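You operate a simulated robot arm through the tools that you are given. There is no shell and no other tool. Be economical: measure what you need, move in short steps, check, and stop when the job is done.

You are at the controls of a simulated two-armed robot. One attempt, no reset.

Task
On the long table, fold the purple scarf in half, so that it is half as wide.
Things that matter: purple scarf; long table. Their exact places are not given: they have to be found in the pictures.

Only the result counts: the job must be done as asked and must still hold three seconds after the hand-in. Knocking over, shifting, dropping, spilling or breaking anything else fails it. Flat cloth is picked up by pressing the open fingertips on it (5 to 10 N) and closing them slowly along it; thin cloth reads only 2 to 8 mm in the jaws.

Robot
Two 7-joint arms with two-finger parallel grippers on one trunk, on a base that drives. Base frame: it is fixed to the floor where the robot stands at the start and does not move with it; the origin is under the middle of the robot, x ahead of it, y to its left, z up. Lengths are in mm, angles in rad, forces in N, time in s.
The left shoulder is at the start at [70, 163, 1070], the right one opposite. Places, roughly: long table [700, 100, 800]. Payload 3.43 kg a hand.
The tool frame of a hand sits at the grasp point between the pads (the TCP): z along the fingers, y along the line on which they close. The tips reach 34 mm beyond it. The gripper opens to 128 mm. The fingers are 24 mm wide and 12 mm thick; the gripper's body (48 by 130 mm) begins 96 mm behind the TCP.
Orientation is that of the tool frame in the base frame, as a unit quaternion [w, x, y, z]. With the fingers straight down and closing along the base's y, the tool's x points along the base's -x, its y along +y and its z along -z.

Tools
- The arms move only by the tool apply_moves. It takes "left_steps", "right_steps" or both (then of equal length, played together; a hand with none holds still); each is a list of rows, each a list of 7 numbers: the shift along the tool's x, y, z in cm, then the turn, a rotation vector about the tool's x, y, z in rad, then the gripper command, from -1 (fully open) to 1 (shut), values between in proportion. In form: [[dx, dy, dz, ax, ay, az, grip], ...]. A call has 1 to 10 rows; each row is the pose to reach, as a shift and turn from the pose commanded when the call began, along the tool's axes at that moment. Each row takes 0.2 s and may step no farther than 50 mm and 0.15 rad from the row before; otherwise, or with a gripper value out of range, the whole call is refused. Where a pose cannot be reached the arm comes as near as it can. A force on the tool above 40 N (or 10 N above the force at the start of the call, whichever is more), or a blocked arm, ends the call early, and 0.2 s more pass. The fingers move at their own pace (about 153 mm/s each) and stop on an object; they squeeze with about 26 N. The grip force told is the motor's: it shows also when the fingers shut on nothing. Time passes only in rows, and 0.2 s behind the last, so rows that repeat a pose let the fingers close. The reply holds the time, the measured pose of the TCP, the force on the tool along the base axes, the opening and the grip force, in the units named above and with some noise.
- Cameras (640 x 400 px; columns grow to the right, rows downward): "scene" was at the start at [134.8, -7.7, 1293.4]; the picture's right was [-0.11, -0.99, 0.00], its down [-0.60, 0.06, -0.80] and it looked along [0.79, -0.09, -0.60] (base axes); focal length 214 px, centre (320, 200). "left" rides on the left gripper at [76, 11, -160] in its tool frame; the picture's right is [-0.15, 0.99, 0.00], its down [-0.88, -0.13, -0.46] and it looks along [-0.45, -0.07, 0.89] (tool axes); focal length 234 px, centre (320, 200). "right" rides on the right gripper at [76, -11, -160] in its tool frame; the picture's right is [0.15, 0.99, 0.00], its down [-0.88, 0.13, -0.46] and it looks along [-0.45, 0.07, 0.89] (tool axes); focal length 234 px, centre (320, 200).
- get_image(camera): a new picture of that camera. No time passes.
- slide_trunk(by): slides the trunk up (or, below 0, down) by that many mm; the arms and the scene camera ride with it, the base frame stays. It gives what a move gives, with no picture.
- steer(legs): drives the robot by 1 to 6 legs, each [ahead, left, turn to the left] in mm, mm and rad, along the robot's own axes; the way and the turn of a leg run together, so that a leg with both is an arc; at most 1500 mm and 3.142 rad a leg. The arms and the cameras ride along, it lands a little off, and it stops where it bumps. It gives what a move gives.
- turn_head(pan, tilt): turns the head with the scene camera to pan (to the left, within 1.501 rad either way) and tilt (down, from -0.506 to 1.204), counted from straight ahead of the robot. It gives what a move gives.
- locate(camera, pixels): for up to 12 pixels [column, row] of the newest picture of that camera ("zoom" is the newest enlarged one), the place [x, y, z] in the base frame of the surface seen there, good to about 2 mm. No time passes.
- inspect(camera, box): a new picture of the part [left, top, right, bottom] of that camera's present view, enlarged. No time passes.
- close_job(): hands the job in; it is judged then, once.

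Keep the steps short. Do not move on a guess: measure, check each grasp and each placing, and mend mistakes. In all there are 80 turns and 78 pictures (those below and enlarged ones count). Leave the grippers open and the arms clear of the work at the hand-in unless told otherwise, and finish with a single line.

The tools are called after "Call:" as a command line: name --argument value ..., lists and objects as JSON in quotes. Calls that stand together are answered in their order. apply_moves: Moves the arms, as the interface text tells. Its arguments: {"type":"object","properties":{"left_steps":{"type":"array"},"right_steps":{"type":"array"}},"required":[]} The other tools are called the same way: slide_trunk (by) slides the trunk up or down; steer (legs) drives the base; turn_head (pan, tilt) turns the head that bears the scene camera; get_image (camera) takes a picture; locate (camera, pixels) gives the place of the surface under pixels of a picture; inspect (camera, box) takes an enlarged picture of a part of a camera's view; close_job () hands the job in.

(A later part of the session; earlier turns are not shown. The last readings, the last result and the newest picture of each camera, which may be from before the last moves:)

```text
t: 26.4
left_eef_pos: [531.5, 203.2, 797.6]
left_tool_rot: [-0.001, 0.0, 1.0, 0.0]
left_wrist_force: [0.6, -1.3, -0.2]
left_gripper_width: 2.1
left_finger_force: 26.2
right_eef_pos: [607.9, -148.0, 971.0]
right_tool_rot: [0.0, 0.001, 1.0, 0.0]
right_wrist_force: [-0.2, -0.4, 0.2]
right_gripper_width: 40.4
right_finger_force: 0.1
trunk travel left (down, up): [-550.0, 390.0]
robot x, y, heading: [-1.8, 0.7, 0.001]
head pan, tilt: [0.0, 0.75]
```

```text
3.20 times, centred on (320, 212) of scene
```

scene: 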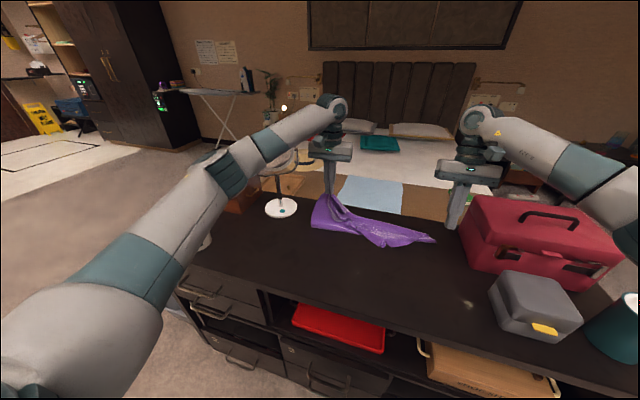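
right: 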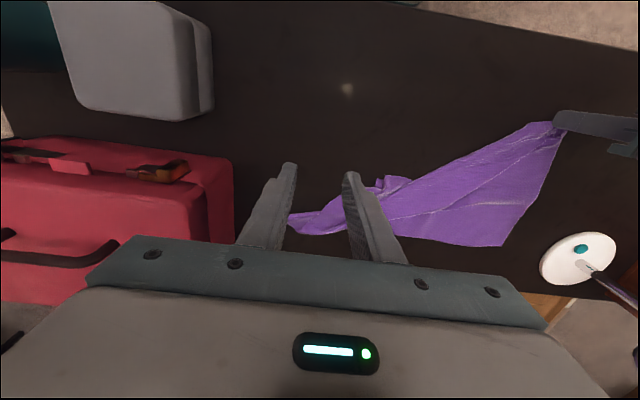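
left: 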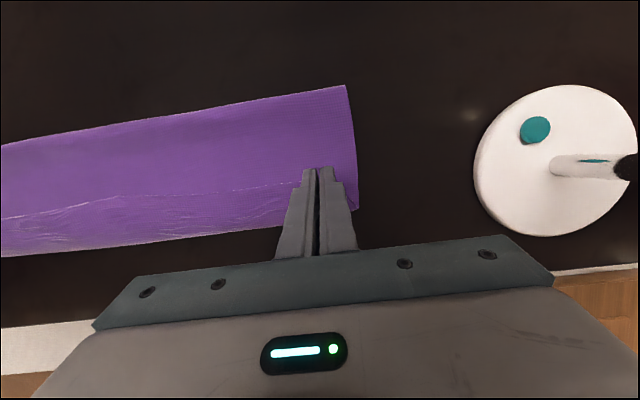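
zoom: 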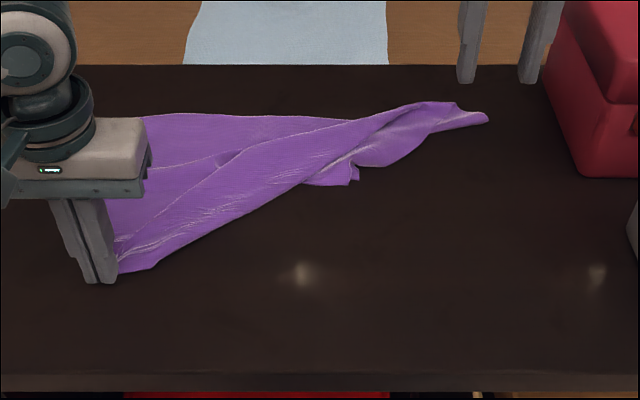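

I'll measure the tips of the bunch to identify which corner is which.

Call:
locate --camera "zoom" --pixels '[[355, 172], [355, 180], [308, 184], [484, 118], [458, 104], [400, 163], [240, 227], [140, 268], [150, 118], [225, 155], [350, 120], [430, 135]]'

Call:
inspect --camera "right" --box '[270, 110, 590, 270]'

Call:
inspect --camera "scene" --box '[300, 170, 380, 220]'

```text
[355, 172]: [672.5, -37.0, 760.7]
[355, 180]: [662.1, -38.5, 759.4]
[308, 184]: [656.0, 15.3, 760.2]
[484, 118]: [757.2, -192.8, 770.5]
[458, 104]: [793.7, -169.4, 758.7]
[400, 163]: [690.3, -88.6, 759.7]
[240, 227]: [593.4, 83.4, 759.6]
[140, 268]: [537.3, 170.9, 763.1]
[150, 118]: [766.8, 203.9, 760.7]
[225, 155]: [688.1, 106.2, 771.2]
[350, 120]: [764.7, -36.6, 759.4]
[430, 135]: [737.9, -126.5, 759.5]
```

```text
2.00 times, centred on (430, 190) of right
```

zoom: 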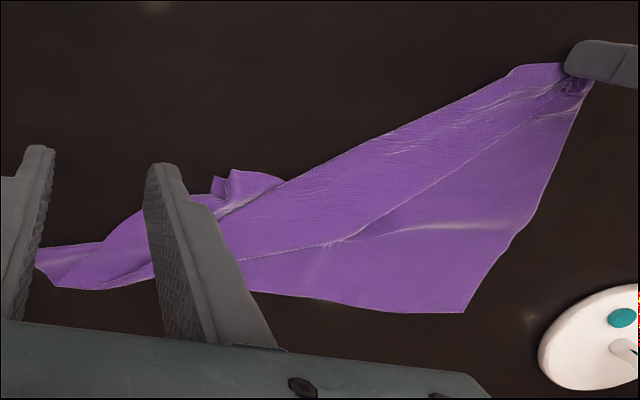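

```text
8.00 times, centred on (340, 195) of scene
```

zoom: 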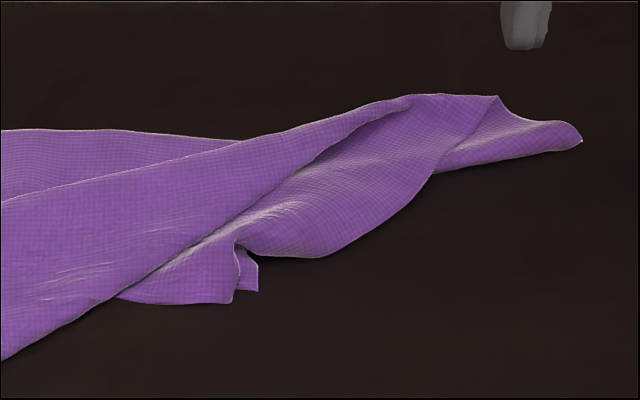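

The pinched near-right corner is the small flap at about (665, −35). I'll bring the right hand above it, tilted a bit the other way so only the near tip corners touch, jaws at 24 mm.

Call:
apply_moves --right_steps '[[-1.2, 2.4, 2.6, 0, -0.05, 0, 0.625], [-2.4, 4.8, 5.2, 0, -0.1, 0, 0.625], [-3.6, 7.2, 7.8, 0, -0.15, 0, 0.625], [-4.8, 9.6, 10.4, 0, -0.2, 0, 0.625], [-5.9, 12.2, 13.1, 0, -0.25, 0, 0.625], [-5.9, 12.2, 13.1, 0, -0.25, 0, 0.625]]'

Call:
inspect --camera "right" --box '[220, 100, 420, 225]'

```text
t: 27.8
left_eef_pos: [530.4, 202.8, 798.8]
left_tool_rot: [0.001, 0.0, 1.0, 0.0]
left_wrist_force: [-0.4, 0.3, 0.6]
left_gripper_width: 2.1
left_finger_force: 26.0
right_eef_pos: [664.8, -26.9, 838.0]
right_tool_rot: [0.125, 0.0, 0.992, 0.0]
right_wrist_force: [0.4, -0.4, 0.2]
right_gripper_width: 24.3
right_finger_force: 0.1
trunk travel left (down, up): [-550.0, 390.0]
robot x, y, heading: [0.7, 0.5, 0.0]
head pan, tilt: [0.0, 0.75]
```

```text
3.20 times, centred on (320, 162) of right
```

zoom: 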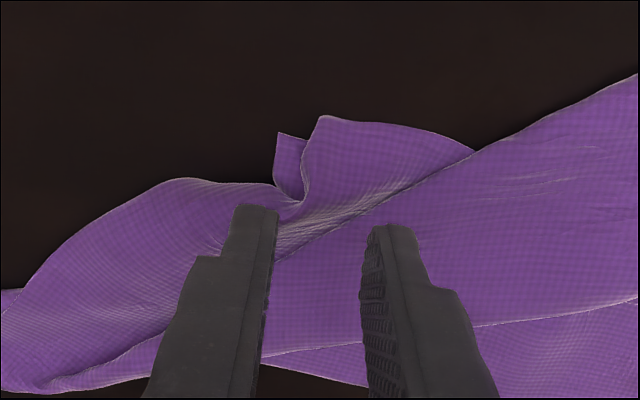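

I'll measure the flap precisely here.

Call:
locate --camera "zoom" --pixels '[[280, 140], [320, 122], [330, 150], [300, 185], [330, 190], [370, 140], [400, 165], [450, 150], [270, 190], [360, 200]]'

```text
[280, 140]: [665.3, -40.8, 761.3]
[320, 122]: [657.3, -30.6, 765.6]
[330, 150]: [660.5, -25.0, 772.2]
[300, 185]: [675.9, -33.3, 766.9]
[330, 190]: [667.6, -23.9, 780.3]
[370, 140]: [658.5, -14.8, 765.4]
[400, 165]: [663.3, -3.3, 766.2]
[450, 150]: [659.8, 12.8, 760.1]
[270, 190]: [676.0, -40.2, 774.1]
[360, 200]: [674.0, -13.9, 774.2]
```

The flap has a raised ridge at y≈−27, ideal for pinching. I'll descend onto it.

Call:
apply_moves --right_steps '[[0.2, 0, 1.2, 0, 0, 0, 0.55], [0.5, 0, 2.4, 0, 0, 0, 0.55], [0.75, 0, 3.4, 0, 0, 0, 0.55], [0.84, 0, 3.9, 0, 0, 0, 0.55]]'

```text
t: 28.8
left_eef_pos: [530.5, 203.7, 798.2]
left_tool_rot: [0.0, 0.0, 1.0, 0.001]
left_wrist_force: [-0.7, -1.7, 0.4]
left_gripper_width: 2.0
left_finger_force: 25.7
right_eef_pos: [665.2, -27.0, 797.6]
right_tool_rot: [0.124, 0.0, 0.992, -0.001]
right_wrist_force: [1.0, 0.0, 0.8]
right_gripper_width: 28.7
right_finger_force: 0.0
trunk travel left (down, up): [-550.0, 390.0]
robot x, y, heading: [1.0, 0.1, 0.001]
head pan, tilt: [0.0, 0.75]
```

Nearly touching; press 1.5 mm more and close slowly, then lift 25 mm.

Call:
apply_moves --right_steps '[[0, 0, 0.15, 0, 0, 0, 0.55], [0, 0, 0.17, 0, 0, 0, 0.63], [0, 0, 0.17, 0, 0, 0, 0.71], [0, 0, 0.17, 0, 0, 0, 0.79], [0, 0, 0.17, 0, 0, 0, 0.87], [0, 0, 0.17, 0, 0, 0, 0.95], [0, 0, 0.17, 0, 0, 0, 1], [0, 0, 0.17, 0, 0, 0, 1], [-0.3, 0, -1, 0, 0, 0, 1], [-0.6, 0, -2.4, 0, 0, 0, 1]]'

Call:
inspect --camera "scene" --box '[220, 150, 420, 275]'

Call:
get_image --camera "right"

```text
t: 31.0
left_eef_pos: [530.6, 204.0, 798.0]
left_tool_rot: [0.0, 0.0, 1.0, 0.0]
left_wrist_force: [-0.8, -0.2, 0.0]
left_gripper_width: 2.2
left_finger_force: 25.9
right_eef_pos: [665.4, -26.8, 821.0]
right_tool_rot: [0.124, 0.0, 0.992, 0.0]
right_wrist_force: [0.4, -0.3, -0.7]
right_gripper_width: 2.5
right_finger_force: 25.7
trunk travel left (down, up): [-550.0, 390.0]
robot x, y, heading: [-0.2, 3.4, 0.0]
head pan, tilt: [0.0, 0.75]
```

```text
3.20 times, centred on (320, 212) of scene
```

zoom: 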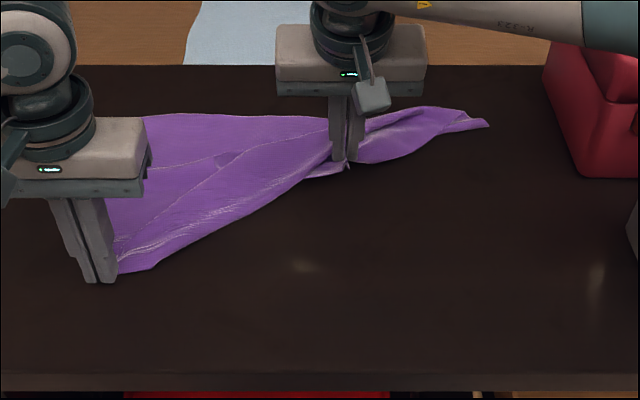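

```text
42 pictures are left
```

right: 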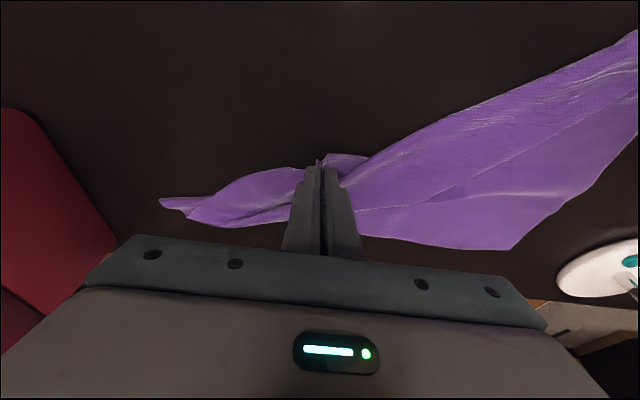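

Held (2.5 mm). Now I'll carry this corner up, right and toward the near edge to spread the sheet.

Call:
apply_moves --right_steps '[[0.83, -1.0, -2.79, 0, 0.03, 0, 1], [1.8, -2.5, -5.1, 0, 0.06, 0, 1], [3.17, -4.5, -7.0, 0, 0.1, 0, 1], [4.69, -6.8, -7.91, 0, 0.13, 0, 1], [6.34, -9.2, -8.33, 0, 0.16, 0, 1], [8.02, -11.5, -8.23, 0, 0.2, 0, 1], [9.61, -13.5, -7.62, 0, 0.23, 0, 1], [10.98, -15.0, -6.72, 0, 0.25, 0, 1]]'

Call:
inspect --camera "scene" --box '[180, 125, 440, 287]'

```text
t: 32.8
left_eef_pos: [530.1, 200.6, 799.1]
left_tool_rot: [0.001, 0.002, 1.0, -0.002]
left_wrist_force: [-0.6, -25.2, 3.7]
left_gripper_width: 2.4
left_finger_force: 25.5
right_eef_pos: [542.6, -174.8, 860.9]
right_tool_rot: [0.0, -0.001, 1.0, 0.003]
right_wrist_force: [1.2, 25.4, -4.4]
right_gripper_width: 2.5
right_finger_force: 25.9
trunk travel left (down, up): [-550.0, 390.0]
robot x, y, heading: [-0.5, 0.3, 0.005]
head pan, tilt: [0.0, 0.75]
```

```text
2.46 times, centred on (310, 206) of scene
```

zoom: 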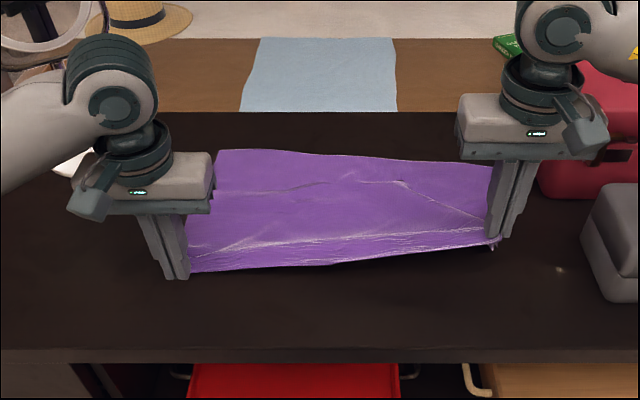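

Spread beautifully, though the tension is 25 N. I'll ease the right hand inward 14 mm and lower it to the table.

Call:
apply_moves --right_steps '[[0, 1.0, 0.8, 0, 0, 0, 1], [0.3, 1.2, 2.0, 0, 0, 0, 1], [0.7, 1.2, 3.5, 0, 0, 0, 1], [1.0, 1.2, 5.0, 0, 0, 0, 1], [1.0, 1.2, 6.0, 0, 0, 0, 1]]'

Call:
inspect --camera "scene" --box '[180, 125, 440, 287]'

Call:
get_image --camera "right"

```text
t: 34.0
left_eef_pos: [529.6, 203.3, 797.7]
left_tool_rot: [0.0, -0.001, 1.0, 0.0]
left_wrist_force: [0.1, -6.3, 0.0]
left_gripper_width: 1.9
left_finger_force: 25.6
right_eef_pos: [534.3, -164.7, 800.6]
right_tool_rot: [0.0, 0.0, 1.0, 0.0]
right_wrist_force: [0.2, 5.3, 0.5]
right_gripper_width: 2.2
right_finger_force: 26.1
trunk travel left (down, up): [-550.0, 390.0]
robot x, y, heading: [-0.1, -0.0, -0.001]
head pan, tilt: [0.0, 0.75]
```

```text
2.46 times, centred on (310, 206) of scene
```

zoom: 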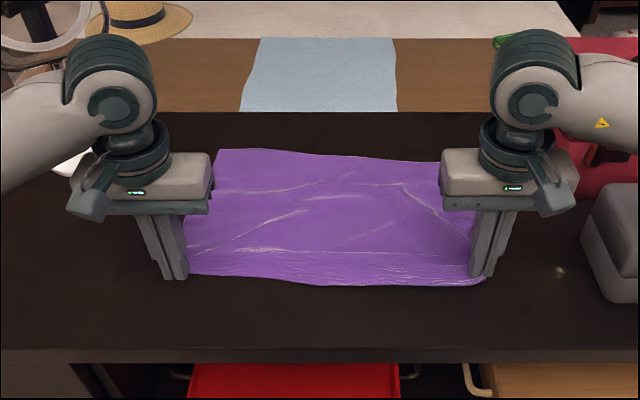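

```text
39 pictures are left
```

right: 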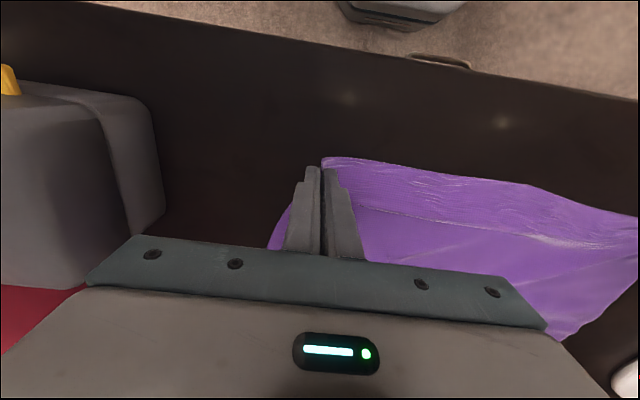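

The sheet is flat again and held at both near corners (tension 6 N). I'll measure its edges and look for how much room the base has ahead.

Call:
locate --camera "zoom" --pixels '[[218, 152], [300, 152], [380, 158], [438, 162], [200, 273], [300, 282], [400, 286], [470, 285], [485, 280], [300, 347], [320, 252], [405, 188]]'

Call:
get_image --camera "left"

Call:
locate --camera "right" --pixels '[[340, 20], [400, 28], [460, 10], [270, 245], [326, 160], [520, 186], [480, 70], [440, 60]]'

```text
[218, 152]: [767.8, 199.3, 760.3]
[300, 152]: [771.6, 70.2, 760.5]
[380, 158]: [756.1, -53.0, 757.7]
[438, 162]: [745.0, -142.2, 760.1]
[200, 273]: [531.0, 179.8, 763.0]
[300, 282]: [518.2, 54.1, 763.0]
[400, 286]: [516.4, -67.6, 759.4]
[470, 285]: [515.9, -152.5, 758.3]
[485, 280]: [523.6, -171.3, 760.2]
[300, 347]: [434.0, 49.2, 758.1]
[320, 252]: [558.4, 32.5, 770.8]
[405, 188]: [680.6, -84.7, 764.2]
```

```text
38 pictures are left
```

left: 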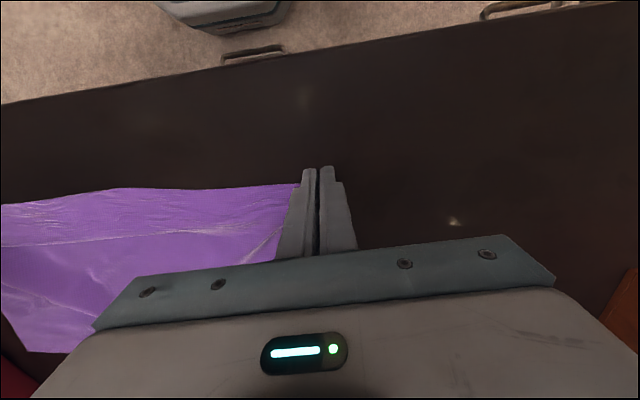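

```text
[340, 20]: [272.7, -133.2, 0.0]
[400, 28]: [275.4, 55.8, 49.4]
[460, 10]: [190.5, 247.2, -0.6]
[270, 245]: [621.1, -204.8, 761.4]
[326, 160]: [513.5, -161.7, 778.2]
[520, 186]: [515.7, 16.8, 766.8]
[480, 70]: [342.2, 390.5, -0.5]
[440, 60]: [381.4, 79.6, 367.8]
```

The base has about 100 mm free ahead, which will give me reach for a stronger tilt later. First I'll take out the wrinkles by pulling the near edge towards the robot (left 15 mm, right 30 mm), just above the table.

Call:
apply_moves --left_steps '[[0, 0.2, -0.6, 0, 0, 0, 1], [0.5, 0.2, -0.6, 0, 0, 0, 1], [1.0, 0.2, -0.6, 0, 0, 0, 1], [1.5, 0.2, -0.6, 0, 0, 0, 1]]' --right_steps '[[0, -0.2, -0.6, 0, 0, 0, 1], [1.0, -0.2, -0.6, 0, 0, 0, 1], [2.0, -0.2, -0.6, 0, 0, 0, 1], [3.0, -0.2, -0.6, 0, 0, 0, 1]]'

Call:
inspect --camera "scene" --box '[180, 125, 440, 287]'

Call:
get_image --camera "right"

```text
t: 35.0
left_eef_pos: [513.7, 205.0, 805.0]
left_tool_rot: [0.0, 0.0, 1.0, 0.0]
left_wrist_force: [-1.0, -9.8, -0.4]
left_gripper_width: 2.1
left_finger_force: 26.2
right_eef_pos: [503.3, -166.2, 807.8]
right_tool_rot: [0.0, -0.001, 1.0, 0.0]
right_wrist_force: [1.9, 10.8, 0.4]
right_gripper_width: 2.3
right_finger_force: 25.1
trunk travel left (down, up): [-550.0, 390.0]
robot x, y, heading: [-0.5, 0.5, -0.001]
head pan, tilt: [0.0, 0.75]
```

```text
2.46 times, centred on (310, 206) of scene
```

zoom: 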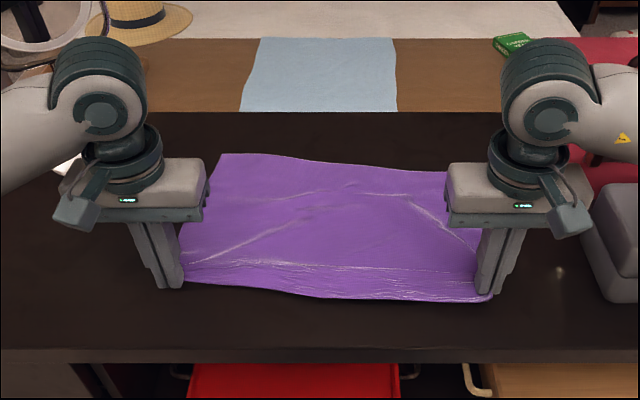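

```text
36 pictures are left
```

right: 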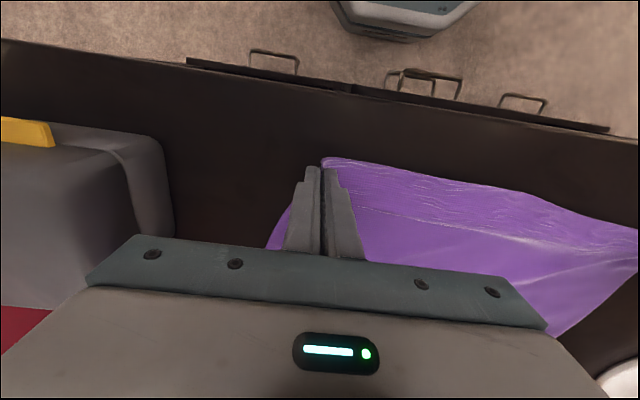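

The sheet slides as a whole, fine; it now lies nearer (far edge ≈ 755/725). The wrist bends much more easily the other way, so I'll fold the far edge towards the robot instead, with the fingers tilting forward. First release the near corners gently.

Call:
apply_moves --left_steps '[[0, -0.3, 0.5, 0, 0, 0, 1], [0, -0.3, 0.85, 0, 0, 0, 1], [0, -0.3, 0.85, 0, 0, 0, 0.85], [0, -0.3, 0.85, 0, 0, 0, 0.7], [0, -0.3, 0.85, 0, 0, 0, 0.55], [0, -0.3, 0.85, 0, 0, 0, 0.4], [0, -0.3, 0.7, 0, 0, 0, 0.37], [0, -0.3, -1, 0, 0, 0, 0.37], [0, -0.3, -4.5, 0, 0, 0, 0.37], [0, -0.3, -8, 0, 0, 0, 0.37]]' --right_steps '[[0, 0.3, 0.6, 0, 0, 0, 1], [0, 0.3, 1.1, 0, 0, 0, 1], [0, 0.3, 1.1, 0, 0, 0, 0.85], [0, 0.3, 1.1, 0, 0, 0, 0.7], [0, 0.3, 1.1, 0, 0, 0, 0.55], [0, 0.3, 1.1, 0, 0, 0, 0.4], [0, 0.3, 0.9, 0, 0, 0, 0.37], [0, 0.3, -1, 0, 0, 0, 0.37], [0, 0.3, -4.5, 0, 0, 0, 0.37], [0, 0.3, -8, 0, 0, 0, 0.37]]'

Call:
apply_moves --left_steps '[[0, 3, -2, 0, 0, 0, 0.37], [-2, 6, -3, 0, 0, 0, 0.37], [-5, 9, -3, 0, 0, 0, 0.37]]' --right_steps '[[0, -1, -3, 0, 0, 0, 0.37], [-2, -2, -5, 0, 0, 0, 0.37], [-5, -3, -7, 0, 0, 0, 0.37]]'

Call:
inspect --camera "scene" --box '[180, 125, 440, 287]'

Call:
get_image --camera "right"

```text
t: 37.2
left_eef_pos: [513.4, 202.1, 884.5]
left_tool_rot: [0.0, 0.0, 1.0, 0.0]
left_wrist_force: [-0.4, 0.6, 0.5]
left_gripper_width: 40.5
left_finger_force: 0.2
right_eef_pos: [501.2, -163.3, 887.5]
right_tool_rot: [0.0, 0.0, 1.0, 0.0]
right_wrist_force: [0.2, -0.3, -0.1]
right_gripper_width: 40.2
right_finger_force: 0.1
trunk travel left (down, up): [-550.0, 390.0]
robot x, y, heading: [-0.1, 0.9, 0.001]
head pan, tilt: [0.0, 0.75]
```

```text
t: 38.0
left_eef_pos: [565.3, 293.5, 914.6]
left_tool_rot: [-0.001, 0.0, 1.0, -0.001]
left_wrist_force: [0.2, 0.3, 0.9]
left_gripper_width: 40.1
left_finger_force: 0.1
right_eef_pos: [551.8, -192.7, 957.5]
right_tool_rot: [0.0, 0.0, 1.0, -0.001]
right_wrist_force: [0.4, 0.5, -0.6]
right_gripper_width: 40.3
right_finger_force: 0.2
trunk travel left (down, up): [-550.0, 390.0]
robot x, y, heading: [3.3, -2.2, 0.0]
head pan, tilt: [0.0, 0.75]
```

```text
2.46 times, centred on (310, 206) of scene
```

zoom: 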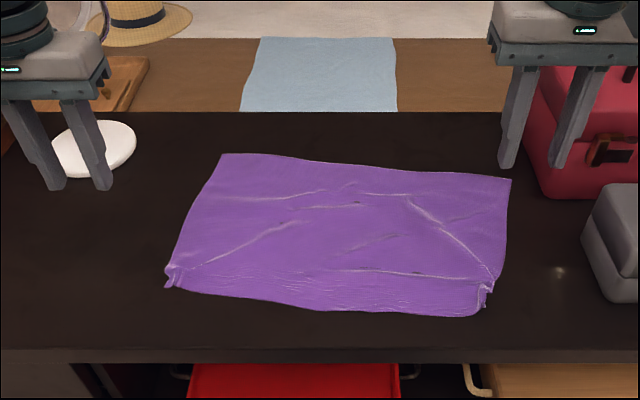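

```text
34 pictures are left
```

right: 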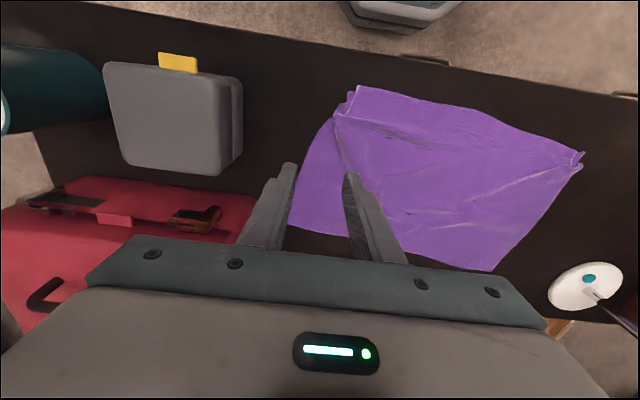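

Good, flat with small wrinkles. Measure the corners.

Call:
locate --camera "zoom" --pixels '[[223, 155], [510, 180], [168, 285], [475, 313], [245, 156], [485, 178], [360, 168], [320, 307], [173, 268], [492, 288], [505, 235], [196, 205]]'

```text
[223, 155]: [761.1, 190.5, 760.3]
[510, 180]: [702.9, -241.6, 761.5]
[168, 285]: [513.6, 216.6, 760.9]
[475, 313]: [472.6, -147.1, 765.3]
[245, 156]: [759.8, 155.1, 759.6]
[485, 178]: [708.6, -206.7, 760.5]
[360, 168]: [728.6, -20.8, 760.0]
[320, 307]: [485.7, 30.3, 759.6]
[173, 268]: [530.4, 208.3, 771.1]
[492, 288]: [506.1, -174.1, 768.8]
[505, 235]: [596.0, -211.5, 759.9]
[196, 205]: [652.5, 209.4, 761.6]
```

Corners: FL (761,190), FR (703,−242), NL (513,217), NR ≈ (472,−165). The fold direction is (−0.99, 0.13). I'll bring the hands above the far edge, 27–35 mm in from the corners, tilting 0.25 forward.

Call:
apply_moves --left_steps '[[-1, -3.5, 0, 0, 0, 0, 0.37], [-3, -7, 0, 0, -0.05, 0, 0.37], [-6, -10, 1, 0, -0.1, 0, 0.37], [-9.5, -12, 2, 0, -0.15, 0, 0.37], [-13, -13, 4, 0, -0.2, 0, 0.37], [-16, -13, 6, 0, -0.25, 0, 0.37], [-18.5, -13, 8.5, 0, -0.25, 0, 0.37], [-18.5, -13, 8.5, 0, -0.25, 0, 0.37]]' --right_steps '[[-2.5, -0.2, 1, 0, 0, 0, 0.37], [-5, -0.5, 3, 0, -0.05, 0, 0.37], [-7.5, -0.7, 5, 0, -0.1, 0, 0.37], [-10, -1, 7, 0, -0.15, 0, 0.37], [-12.5, -1.4, 9, 0, -0.2, 0, 0.37], [-14.9, -1.4, 11, 0, -0.25, 0, 0.37], [-14.9, -1.4, 12.7, 0, -0.25, 0, 0.37], [-14.9, -1.4, 12.7, 0, -0.25, 0, 0.37]]'

Call:
get_image --camera "left"

Call:
get_image --camera "right"

```text
t: 39.8
left_eef_pos: [749.8, 162.6, 831.0]
left_tool_rot: [0.125, 0.0, 0.992, 0.001]
left_wrist_force: [-0.5, 0.0, -0.1]
left_gripper_width: 40.3
left_finger_force: 0.0
right_eef_pos: [702.9, -208.6, 829.5]
right_tool_rot: [0.125, 0.0, 0.992, 0.0]
right_wrist_force: [0.0, 0.3, 0.3]
right_gripper_width: 40.0
right_finger_force: 0.1
trunk travel left (down, up): [-550.0, 390.0]
robot x, y, heading: [-3.1, 1.7, -0.002]
head pan, tilt: [0.0, 0.75]
```

```text
33 pictures are left
```

left: 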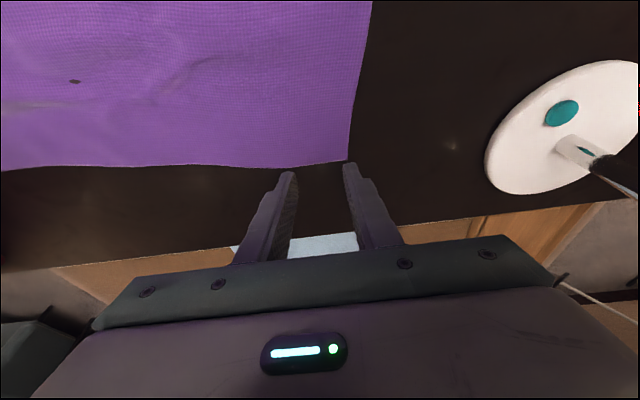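

```text
32 pictures are left
```

right: 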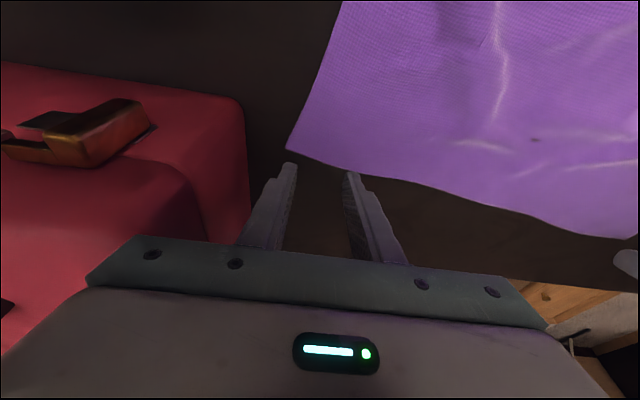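

Measure the far edge precisely in these close views.

Call:
locate --camera "left" --pixels '[[347, 158], [320, 163], [290, 166], [260, 166], [320, 150]]'

Call:
locate --camera "right" --pixels '[[290, 149], [320, 157], [350, 166], [380, 171], [320, 140], [243, 130], [245, 200], [190, 180]]'

```text
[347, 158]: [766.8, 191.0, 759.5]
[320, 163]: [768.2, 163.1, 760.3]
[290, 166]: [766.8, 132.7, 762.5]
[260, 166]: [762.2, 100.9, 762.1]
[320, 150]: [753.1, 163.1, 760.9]
```

```text
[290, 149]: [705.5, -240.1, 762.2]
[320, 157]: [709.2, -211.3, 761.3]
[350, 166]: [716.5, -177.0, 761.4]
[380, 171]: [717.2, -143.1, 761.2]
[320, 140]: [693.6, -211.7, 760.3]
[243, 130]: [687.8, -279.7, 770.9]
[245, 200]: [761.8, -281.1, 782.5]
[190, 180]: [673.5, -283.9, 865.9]
```

Left edge x=768, right edge ≈ 712. Shift the right grip 13 mm inward for clearance from the red box (side at y=−280), then descend to light contact.

Call:
apply_moves --left_steps '[[-0.5, 0, 0.8, 0, 0, 0, 0.37], [-0.4, 0, 2.0, 0, 0, 0, 0.37], [-0.3, 0, 3.0, 0, 0, 0, 0.37], [-0.2, 0, 3.6, 0, 0, 0, 0.37]]' --right_steps '[[0, 1.3, 0.5, 0, 0, 0, 0.37], [0.2, 1.3, 1.7, 0, 0, 0, 0.37], [0.45, 1.3, 2.7, 0, 0, 0, 0.37], [0.63, 1.3, 3.3, 0, 0, 0, 0.37]]'

```text
t: 40.8
left_eef_pos: [759.8, 163.8, 798.1]
left_tool_rot: [0.126, 0.0, 0.992, 0.0]
left_wrist_force: [1.3, 0.2, 3.3]
left_gripper_width: 40.3
left_finger_force: 0.0
right_eef_pos: [703.9, -194.4, 796.5]
right_tool_rot: [0.125, 0.0, 0.992, 0.002]
right_wrist_force: [1.7, 0.1, 6.7]
right_gripper_width: 40.1
right_finger_force: 0.0
trunk travel left (down, up): [-550.0, 390.0]
robot x, y, heading: [-1.5, -2.4, 0.005]
head pan, tilt: [0.0, 0.75]
```

Left 3 N, right 7 N. Press the left slightly more and close slowly.

Call:
apply_moves --left_steps '[[0, 0, 0.07, 0, 0, 0, 0.37], [0, 0, 0.1, 0, 0, 0, 0.45], [0, 0, 0.1, 0, 0, 0, 0.53], [0, 0, 0.1, 0, 0, 0, 0.61], [0, 0, 0.1, 0, 0, 0, 0.69], [0, 0, 0.1, 0, 0, 0, 0.77], [0, 0, 0.1, 0, 0, 0, 0.85], [0, 0, 0.1, 0, 0, 0, 0.93], [0, 0, 0.1, 0, 0, 0, 1], [0, 0, 0.1, 0, 0, 0, 1]]' --right_steps '[[0, 0, 0.04, 0, 0, 0, 0.37], [0, 0, 0.04, 0, 0, 0, 0.45], [0, 0, 0.04, 0, 0, 0, 0.53], [0, 0, 0.04, 0, 0, 0, 0.61], [0, 0, 0.04, 0, 0, 0, 0.69], [0, 0, 0.04, 0, 0, 0, 0.77], [0, 0, 0.04, 0, 0, 0, 0.85], [0, 0, 0.04, 0, 0, 0, 0.93], [0, 0, 0.04, 0, 0, 0, 1], [0, 0, 0.04, 0, 0, 0, 1]]'

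Call:
apply_moves --left_steps '[[-0.25, -0.3, -0.9, 0, 0, 0, 1], [-0.5, -0.6, -1.9, 0, 0, 0, 1], [-0.75, -0.6, -2.9, 0, 0, 0, 1]]' --right_steps '[[-0.25, 0.3, -0.9, 0, 0, 0, 1], [-0.5, 0.6, -1.9, 0, 0, 0, 1], [-0.75, 0.6, -2.9, 0, 0, 0, 1]]'

Call:
inspect --camera "scene" --box '[180, 125, 440, 287]'

Call:
get_image --camera "right"

```text
t: 43.0
left_eef_pos: [758.4, 161.7, 795.9]
left_tool_rot: [0.126, 0.0, 0.992, 0.001]
left_wrist_force: [1.0, -1.2, 18.0]
left_gripper_width: 2.3
left_finger_force: 26.4
right_eef_pos: [702.8, -195.1, 797.3]
right_tool_rot: [0.125, 0.0, 0.992, 0.0]
right_wrist_force: [-1.0, 0.4, 0.1]
right_gripper_width: 0.1
right_finger_force: 25.9
trunk travel left (down, up): [-550.0, 390.0]
robot x, y, heading: [-1.8, 1.8, 0.0]
head pan, tilt: [0.0, 0.75]
```

```text
t: 43.8
left_eef_pos: [759.5, 156.3, 823.2]
left_tool_rot: [0.123, 0.0, 0.992, 0.0]
left_wrist_force: [-0.1, 0.2, -0.1]
left_gripper_width: 1.6
left_finger_force: 26.0
right_eef_pos: [704.2, -189.7, 825.8]
right_tool_rot: [0.124, 0.0, 0.992, 0.0]
right_wrist_force: [-0.1, 0.1, 0.6]
right_gripper_width: 0.0
right_finger_force: 26.1
trunk travel left (down, up): [-550.0, 390.0]
robot x, y, heading: [2.6, -0.1, 0.006]
head pan, tilt: [0.0, 0.75]
```

```text
2.46 times, centred on (310, 206) of scene
```

zoom: 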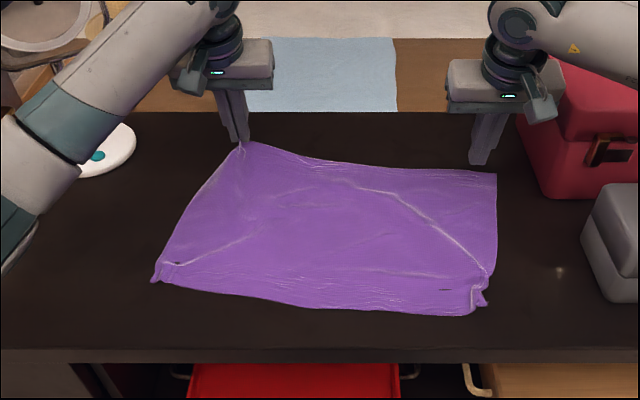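

```text
30 pictures are left
```

right: 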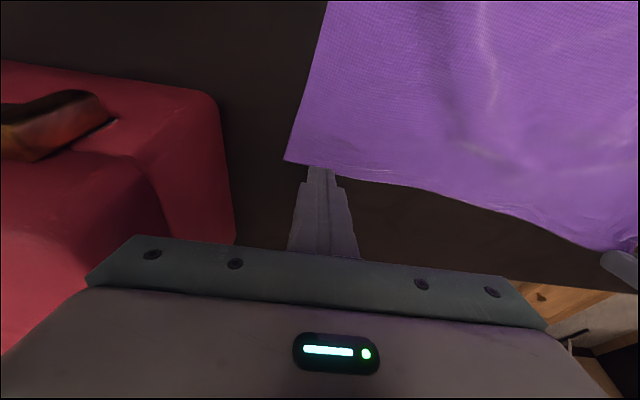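

The left corner is held; the right slipped off. Left waits; I measure the right corner again.

Call:
locate --camera "right" --pixels '[[288, 159], [320, 165], [355, 177], [390, 183], [340, 155]]'

Call:
apply_moves --right_steps '[[0.8, 1.0, -0.3, 0, 0, 0, 0.7], [1.5, 1.6, 0.0, 0, 0, 0, 0.37], [1.5, 1.6, 0.0, 0, 0, 0, 0.37]]'

```text
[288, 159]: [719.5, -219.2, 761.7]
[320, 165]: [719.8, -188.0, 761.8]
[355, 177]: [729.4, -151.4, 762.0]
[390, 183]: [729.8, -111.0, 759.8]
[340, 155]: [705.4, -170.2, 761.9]
```

```text
t: 44.6
left_eef_pos: [759.9, 157.2, 823.9]
left_tool_rot: [0.125, 0.001, 0.992, -0.001]
left_wrist_force: [-0.1, 1.1, 0.3]
left_gripper_width: 2.3
left_finger_force: 26.1
right_eef_pos: [689.9, -172.5, 822.6]
right_tool_rot: [0.124, 0.0, 0.992, 0.001]
right_wrist_force: [-0.3, 0.4, 0.7]
right_gripper_width: 40.3
right_finger_force: 0.0
trunk travel left (down, up): [-550.0, 390.0]
robot x, y, heading: [1.5, 0.5, 0.002]
head pan, tilt: [0.0, 0.75]
```

Retry a bit deeper (14–16 mm inside the edge), with less tilt for more contact.

Call:
apply_moves --right_steps '[[-0.8, -0.75, 0.6, 0, 0.06, 0, 0.37], [-1.72, -0.75, 1.4, 0, 0.12, 0, 0.37], [-1.72, -0.75, 2.3, 0, 0.12, 0, 0.37], [-1.72, -0.75, 3.0, 0, 0.12, 0, 0.37], [-1.72, -0.75, 3.2, 0, 0.12, 0, 0.37]]'

```text
t: 45.8
left_eef_pos: [759.7, 156.5, 823.9]
left_tool_rot: [0.124, 0.0, 0.992, -0.001]
left_wrist_force: [-0.4, 1.0, -0.9]
left_gripper_width: 2.0
left_finger_force: 25.9
right_eef_pos: [713.7, -180.0, 796.6]
right_tool_rot: [0.065, 0.0, 0.998, 0.0]
right_wrist_force: [0.4, -0.8, 1.8]
right_gripper_width: 40.6
right_finger_force: 0.1
trunk travel left (down, up): [-550.0, 390.0]
robot x, y, heading: [1.8, -2.2, -0.003]
head pan, tilt: [0.0, 0.75]
```

2 N: press about 1 mm more, then close slowly.

Call:
apply_moves --right_steps '[[0, 0, 0.07, 0, 0, 0, 0.37], [0, 0, 0.12, 0, 0, 0, 0.42], [0, 0, 0.12, 0, 0, 0, 0.49], [0, 0, 0.12, 0, 0, 0, 0.56], [0, 0, 0.12, 0, 0, 0, 0.64], [0, 0, 0.12, 0, 0, 0, 0.72], [0, 0, 0.12, 0, 0, 0, 0.8], [0, 0, 0.12, 0, 0, 0, 0.88], [0, 0, 0.12, 0, 0, 0, 1], [0, 0, 0.12, 0, 0, 0, 1]]'

Call:
apply_moves --right_steps '[[-0.1, 0, -1.0, 0, 0, 0, 1], [-0.2, 0, -2.0, 0, 0, 0, 1], [-0.3, 0, -2.8, 0, 0, 0, 1]]'

Call:
inspect --camera "scene" --box '[180, 125, 440, 287]'

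```text
t: 48.0
left_eef_pos: [759.0, 156.8, 826.2]
left_tool_rot: [0.125, 0.0, 0.992, -0.001]
left_wrist_force: [-1.1, -6.4, -1.4]
left_gripper_width: 1.8
left_finger_force: 26.5
right_eef_pos: [714.5, -180.2, 795.9]
right_tool_rot: [0.066, 0.0, 0.998, 0.0]
right_wrist_force: [1.6, 8.3, 14.0]
right_gripper_width: 2.0
right_finger_force: 26.0
trunk travel left (down, up): [-550.0, 390.0]
robot x, y, heading: [1.0, -0.5, 0.002]
head pan, tilt: [0.0, 0.75]
```

```text
t: 48.8
left_eef_pos: [760.3, 156.6, 825.0]
left_tool_rot: [0.124, 0.0, 0.992, 0.0]
left_wrist_force: [-0.9, -6.1, -0.1]
left_gripper_width: 2.1
left_finger_force: 25.7
right_eef_pos: [714.8, -181.2, 822.7]
right_tool_rot: [0.064, 0.0, 0.998, 0.0]
right_wrist_force: [1.4, 6.1, 0.2]
right_gripper_width: 2.3
right_finger_force: 26.2
trunk travel left (down, up): [-550.0, 390.0]
robot x, y, heading: [-1.0, 0.7, 0.001]
head pan, tilt: [0.0, 0.75]
```

```text
2.46 times, centred on (310, 206) of scene
```

zoom: 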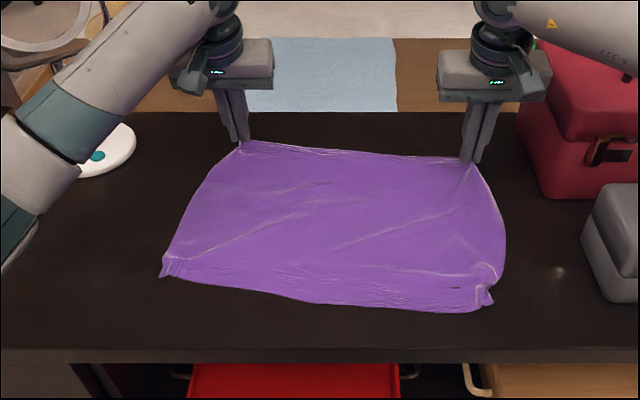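

Both far corners held. Measure the near edge for the target, before the arc.

Call:
locate --camera "zoom" --pixels '[[162, 276], [472, 310], [491, 300], [250, 292], [320, 303], [400, 309], [180, 270], [505, 245], [190, 210]]'

Call:
apply_moves --left_steps '[[0.9, -0.1, -2.5, 0, -0.06, 0, 1], [2.4, -0.2, -4.8, 0, -0.12, 0, 1], [4.4, -0.2, -6.6, 0, -0.18, 0, 1], [6.8, -0.1, -7.9, 0, -0.24, 0, 1]]' --right_steps '[[0.9, 0.2, -2.5, 0, -0.09, 0, 1], [2.4, 0.4, -4.8, 0, -0.18, 0, 1], [4.4, 0.5, -6.6, 0, -0.27, 0, 1], [6.8, 0.6, -7.9, 0, -0.36, 0, 1]]'

Call:
inspect --camera "scene" --box '[180, 125, 440, 287]'

```text
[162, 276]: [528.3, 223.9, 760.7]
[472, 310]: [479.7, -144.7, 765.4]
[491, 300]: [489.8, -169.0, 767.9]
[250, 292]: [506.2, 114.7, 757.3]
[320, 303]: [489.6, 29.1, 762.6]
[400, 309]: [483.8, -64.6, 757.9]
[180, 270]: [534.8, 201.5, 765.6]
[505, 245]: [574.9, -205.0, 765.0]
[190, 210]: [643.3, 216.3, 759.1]
```

```text
t: 49.8
left_eef_pos: [674.5, 154.6, 885.6]
left_tool_rot: [0.244, -0.001, 0.97, 0.0]
left_wrist_force: [-0.3, -0.5, -0.4]
left_gripper_width: 2.0
left_finger_force: 25.6
right_eef_pos: [635.8, -173.4, 893.0]
right_tool_rot: [0.244, 0.001, 0.97, -0.001]
right_wrist_force: [0.0, 1.1, 0.5]
right_gripper_width: 1.6
right_finger_force: 26.1
trunk travel left (down, up): [-550.0, 390.0]
robot x, y, heading: [2.3, -2.0, -0.002]
head pan, tilt: [0.0, 0.75]
```

```text
2.46 times, centred on (310, 206) of scene
```

zoom: 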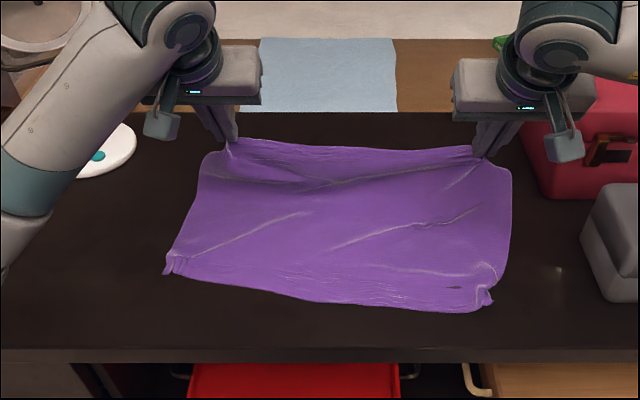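

Going well, both held. Next quarter: hands toward the robot, tilt further to ~0.85 rad.

Call:
apply_moves --left_steps '[[2.0, 0.3, -0.9, 0, -0.09, 0, 1], [4.0, 0.7, -1.8, 0, -0.18, 0, 1], [6.0, 1.0, -2.8, 0, -0.27, 0, 1], [7.9, 1.4, -3.7, 0, -0.36, 0, 1]]' --right_steps '[[2.0, 0.3, -0.9, 0, -0.09, 0, 1], [4.0, 0.7, -1.8, 0, -0.18, 0, 1], [6.0, 1.0, -2.8, 0, -0.27, 0, 1], [7.9, 1.3, -3.7, 0, -0.36, 0, 1]]'

Call:
inspect --camera "scene" --box '[180, 125, 440, 287]'

```text
t: 50.8
left_eef_pos: [587.8, 168.0, 882.5]
left_tool_rot: [0.413, 0.0, 0.911, -0.001]
left_wrist_force: [0.7, -0.5, -0.3]
left_gripper_width: 2.0
left_finger_force: 25.7
right_eef_pos: [549.8, -160.1, 887.9]
right_tool_rot: [0.413, 0.0, 0.911, 0.0]
right_wrist_force: [-0.6, -0.4, -0.2]
right_gripper_width: 2.0
right_finger_force: 26.1
trunk travel left (down, up): [-550.0, 390.0]
robot x, y, heading: [-0.1, 0.1, -0.001]
head pan, tilt: [0.0, 0.75]
```

```text
2.46 times, centred on (310, 206) of scene
```

zoom: 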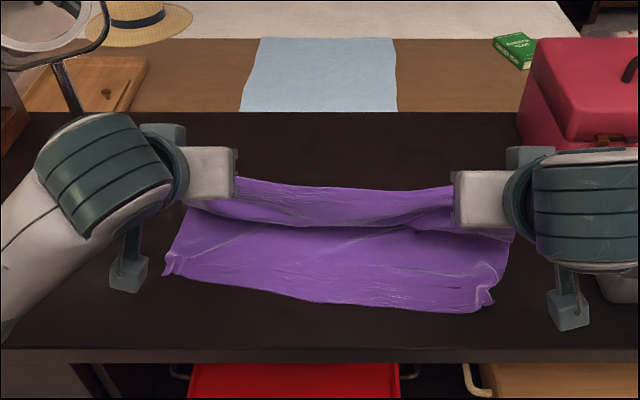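

Good shape. I'll check the heights of the knobs under the wrists and the right forearm against the grey box.

Call:
locate --camera "zoom" --pixels '[[128, 285], [568, 320], [600, 270], [580, 262], [630, 290], [620, 255], [350, 185], [350, 226], [60, 220], [230, 205], [485, 225], [600, 200]]'

Call:
get_image --camera "scene"

```text
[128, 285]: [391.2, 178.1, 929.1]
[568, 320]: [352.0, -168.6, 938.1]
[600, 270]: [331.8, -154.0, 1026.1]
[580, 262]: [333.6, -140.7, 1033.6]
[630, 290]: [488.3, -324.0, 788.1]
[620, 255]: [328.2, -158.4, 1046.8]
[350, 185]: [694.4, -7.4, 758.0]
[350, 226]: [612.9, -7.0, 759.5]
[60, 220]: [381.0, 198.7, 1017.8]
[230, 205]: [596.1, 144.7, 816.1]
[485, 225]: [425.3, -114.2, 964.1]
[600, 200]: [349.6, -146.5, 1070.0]
```

```text
26 pictures are left
```

scene: 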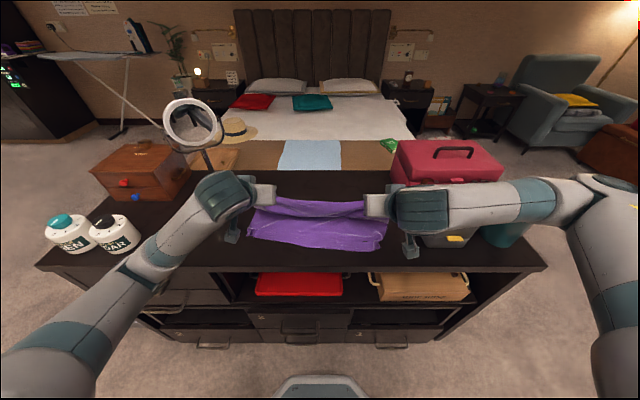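

All clear: forearms run in front of the table. Next the descending arc, first stopping about 45 mm above the table.

Call:
apply_moves --left_steps '[[1.41, 0.3, -1.91, 0, -0.05, 0, 1], [2.95, 0.6, -3.67, 0, -0.1, 0, 1], [4.97, 0.9, -3.69, 0, -0.15, 0, 1], [7.01, 1.2, -3.42, 0, -0.2, 0, 1], [9.02, 1.5, -2.64, 0, -0.25, 0, 1]]' --right_steps '[[1.41, 0.2, -1.91, 0, -0.05, 0, 1], [2.95, 0.4, -3.67, 0, -0.1, 0, 1], [4.97, 0.6, -3.69, 0, -0.15, 0, 1], [7.01, 0.8, -3.42, 0, -0.2, 0, 1], [9.02, 1.0, -2.64, 0, -0.25, 0, 1]]'

Call:
inspect --camera "scene" --box '[180, 125, 440, 287]'

Call:
get_image --camera "left"

```text
t: 52.0
left_eef_pos: [542.1, 173.1, 808.0]
left_tool_rot: [0.523, 0.0, 0.852, -0.002]
left_wrist_force: [0.4, 0.2, -0.3]
left_gripper_width: 1.8
left_finger_force: 26.1
left hand out of reach, approached as far as the arm can: row 2, 3, 4, 5
right_eef_pos: [519.7, -118.3, 802.6]
right_tool_rot: [0.525, 0.001, 0.851, 0.001]
right_wrist_force: [0.2, -1.9, -0.6]
right_gripper_width: 1.9
right_finger_force: 25.8
right hand out of reach, approached as far as the arm can: row 1, 2, 3, 4, 5
trunk travel left (down, up): [-550.0, 390.0]
robot x, y, heading: [2.0, -0.5, 0.003]
head pan, tilt: [0.0, 0.75]
```

```text
2.46 times, centred on (310, 206) of scene
```

zoom: 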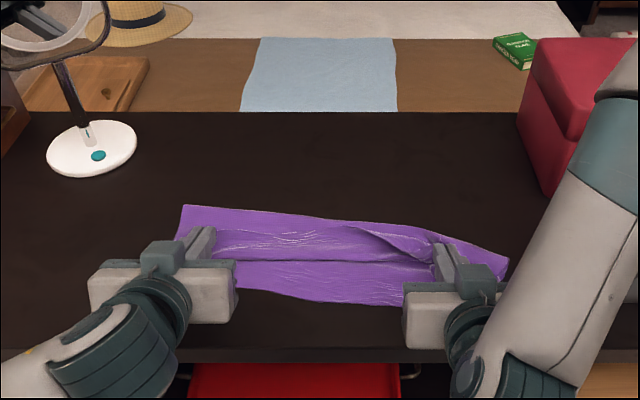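

```text
24 pictures are left
```

left: 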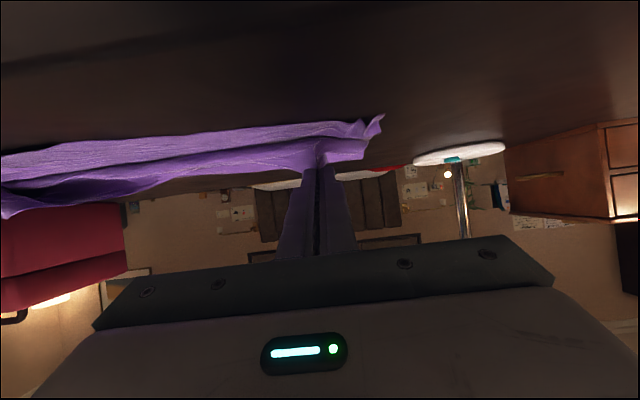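

The arms are too bunched up near the body, so I'll use the base: drive back 42 mm, which carries the held edge the remaining way to the near edge.

Call:
steer --legs '[[-42, 0, 0]]'

Call:
inspect --camera "scene" --box '[180, 125, 440, 287]'

Call:
get_image --camera "right"

```text
t: 52.9
left_eef_pos: [501.9, 174.0, 809.0]
left_tool_rot: [0.523, -0.001, 0.852, 0.0]
left_wrist_force: [-0.4, 0.1, 0.0]
left_gripper_width: 1.8
left_finger_force: 26.1
right_eef_pos: [478.0, -122.4, 801.4]
right_tool_rot: [0.524, 0.001, 0.852, -0.001]
right_wrist_force: [0.2, 0.7, 0.2]
right_gripper_width: 2.4
right_finger_force: 26.2
trunk travel left (down, up): [-550.0, 390.0]
robot x, y, heading: [-41.8, -0.6, -0.001]
head pan, tilt: [0.0, 0.75]
```

```text
2.46 times, centred on (310, 206) of scene
```

zoom: 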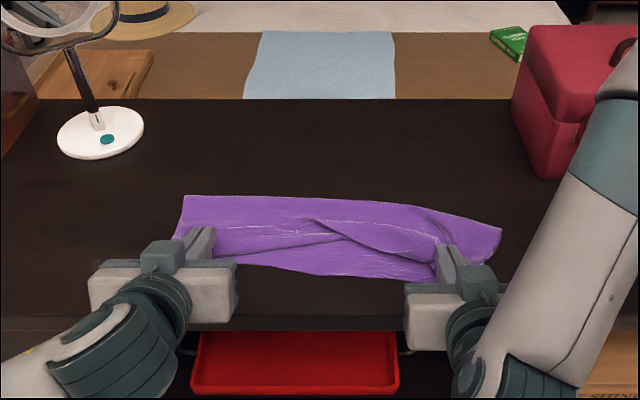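

```text
22 pictures are left
```

right: 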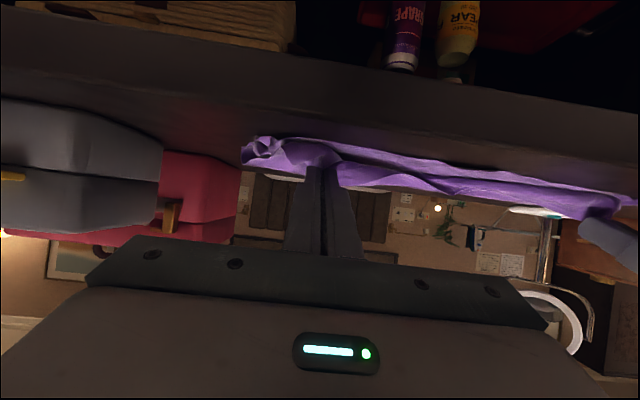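

Now both held edges are near the near edge. Measure the fold line and edges.

Call:
locate --camera "zoom" --pixels '[[184, 198], [300, 198], [420, 208], [500, 232], [240, 262], [320, 274], [400, 280], [490, 262], [240, 240], [340, 235], [310, 222], [400, 250]]'

Call:
apply_moves --right_steps '[[0, -1, -0.2, 0, 0, 0, 1], [0, -2, -0.3, 0, 0, 0, 1], [0, -3, -0.3, 0, 0, 0, 1]]'

Call:
inspect --camera "scene" --box '[180, 125, 440, 287]'

```text
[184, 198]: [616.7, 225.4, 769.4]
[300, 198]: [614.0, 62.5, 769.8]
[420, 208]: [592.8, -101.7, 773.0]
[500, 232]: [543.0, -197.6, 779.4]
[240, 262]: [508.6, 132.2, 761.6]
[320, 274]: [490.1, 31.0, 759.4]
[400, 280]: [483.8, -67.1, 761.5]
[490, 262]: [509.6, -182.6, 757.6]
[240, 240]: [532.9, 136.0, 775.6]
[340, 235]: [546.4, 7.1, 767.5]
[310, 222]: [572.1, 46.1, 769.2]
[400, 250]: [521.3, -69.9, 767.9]
```

```text
t: 53.7
left_eef_pos: [501.2, 172.2, 807.7]
left_tool_rot: [0.523, -0.001, 0.852, 0.001]
left_wrist_force: [0.1, 0.3, 0.0]
left_gripper_width: 2.1
left_finger_force: 26.0
right_eef_pos: [483.9, -129.4, 803.6]
right_tool_rot: [0.522, 0.002, 0.853, -0.003]
right_wrist_force: [0.8, -0.7, 0.0]
right_gripper_width: 1.9
right_finger_force: 26.2
right hand out of reach, approached as far as the arm can: row 1, 2, 3
trunk travel left (down, up): [-550.0, 390.0]
robot x, y, heading: [-40.7, -2.6, 0.002]
head pan, tilt: [0.0, 0.75]
```

```text
2.46 times, centred on (310, 206) of scene
```

zoom: 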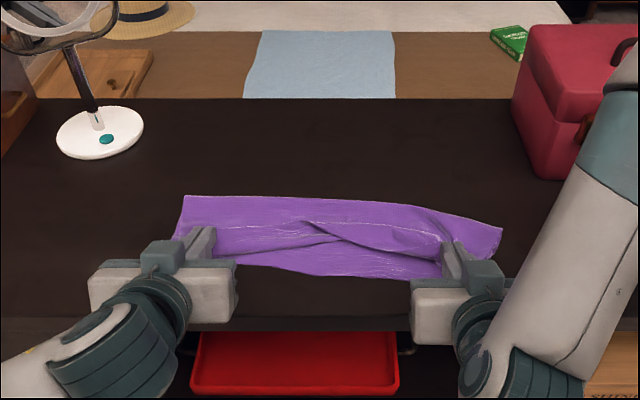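

The left lands well (P x≈526 over near edge 517). The right needs ~25 mm more outward; I'll reduce its tilt to free its reach and move it right.

Call:
apply_moves --right_steps '[[0.2, -0.8, -0.3, 0, 0.08, 0, 1], [0.2, -1.6, -0.5, 0, 0.16, 0, 1], [0.2, -2.4, -0.7, 0, 0.24, 0, 1], [0.2, -3.0, -0.7, 0, 0.3, 0, 1]]'

Call:
inspect --camera "scene" --box '[180, 125, 440, 287]'

```text
t: 54.7
left_eef_pos: [501.4, 172.3, 808.4]
left_tool_rot: [0.522, -0.001, 0.853, 0.001]
left_wrist_force: [-0.2, -0.1, 0.1]
left_gripper_width: 2.3
left_finger_force: 26.5
right_eef_pos: [480.1, -157.6, 802.4]
right_tool_rot: [0.389, 0.001, 0.921, 0.0]
right_wrist_force: [0.3, 0.0, -1.1]
right_gripper_width: 2.2
right_finger_force: 26.0
right hand out of reach, approached as far as the arm can: row 1, 2, 3, 4
trunk travel left (down, up): [-550.0, 390.0]
robot x, y, heading: [-40.0, 3.8, 0.001]
head pan, tilt: [0.0, 0.75]
```

```text
2.46 times, centred on (310, 206) of scene
```

zoom: 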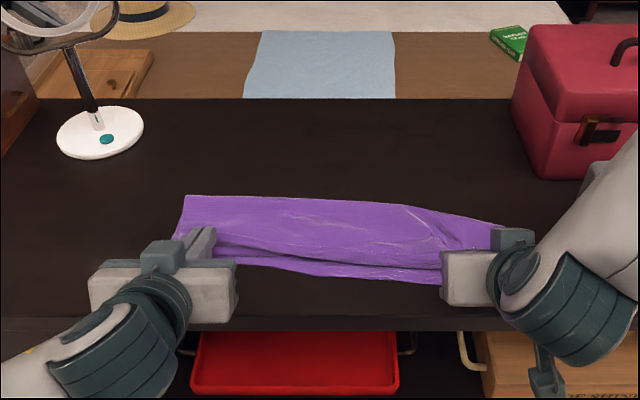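

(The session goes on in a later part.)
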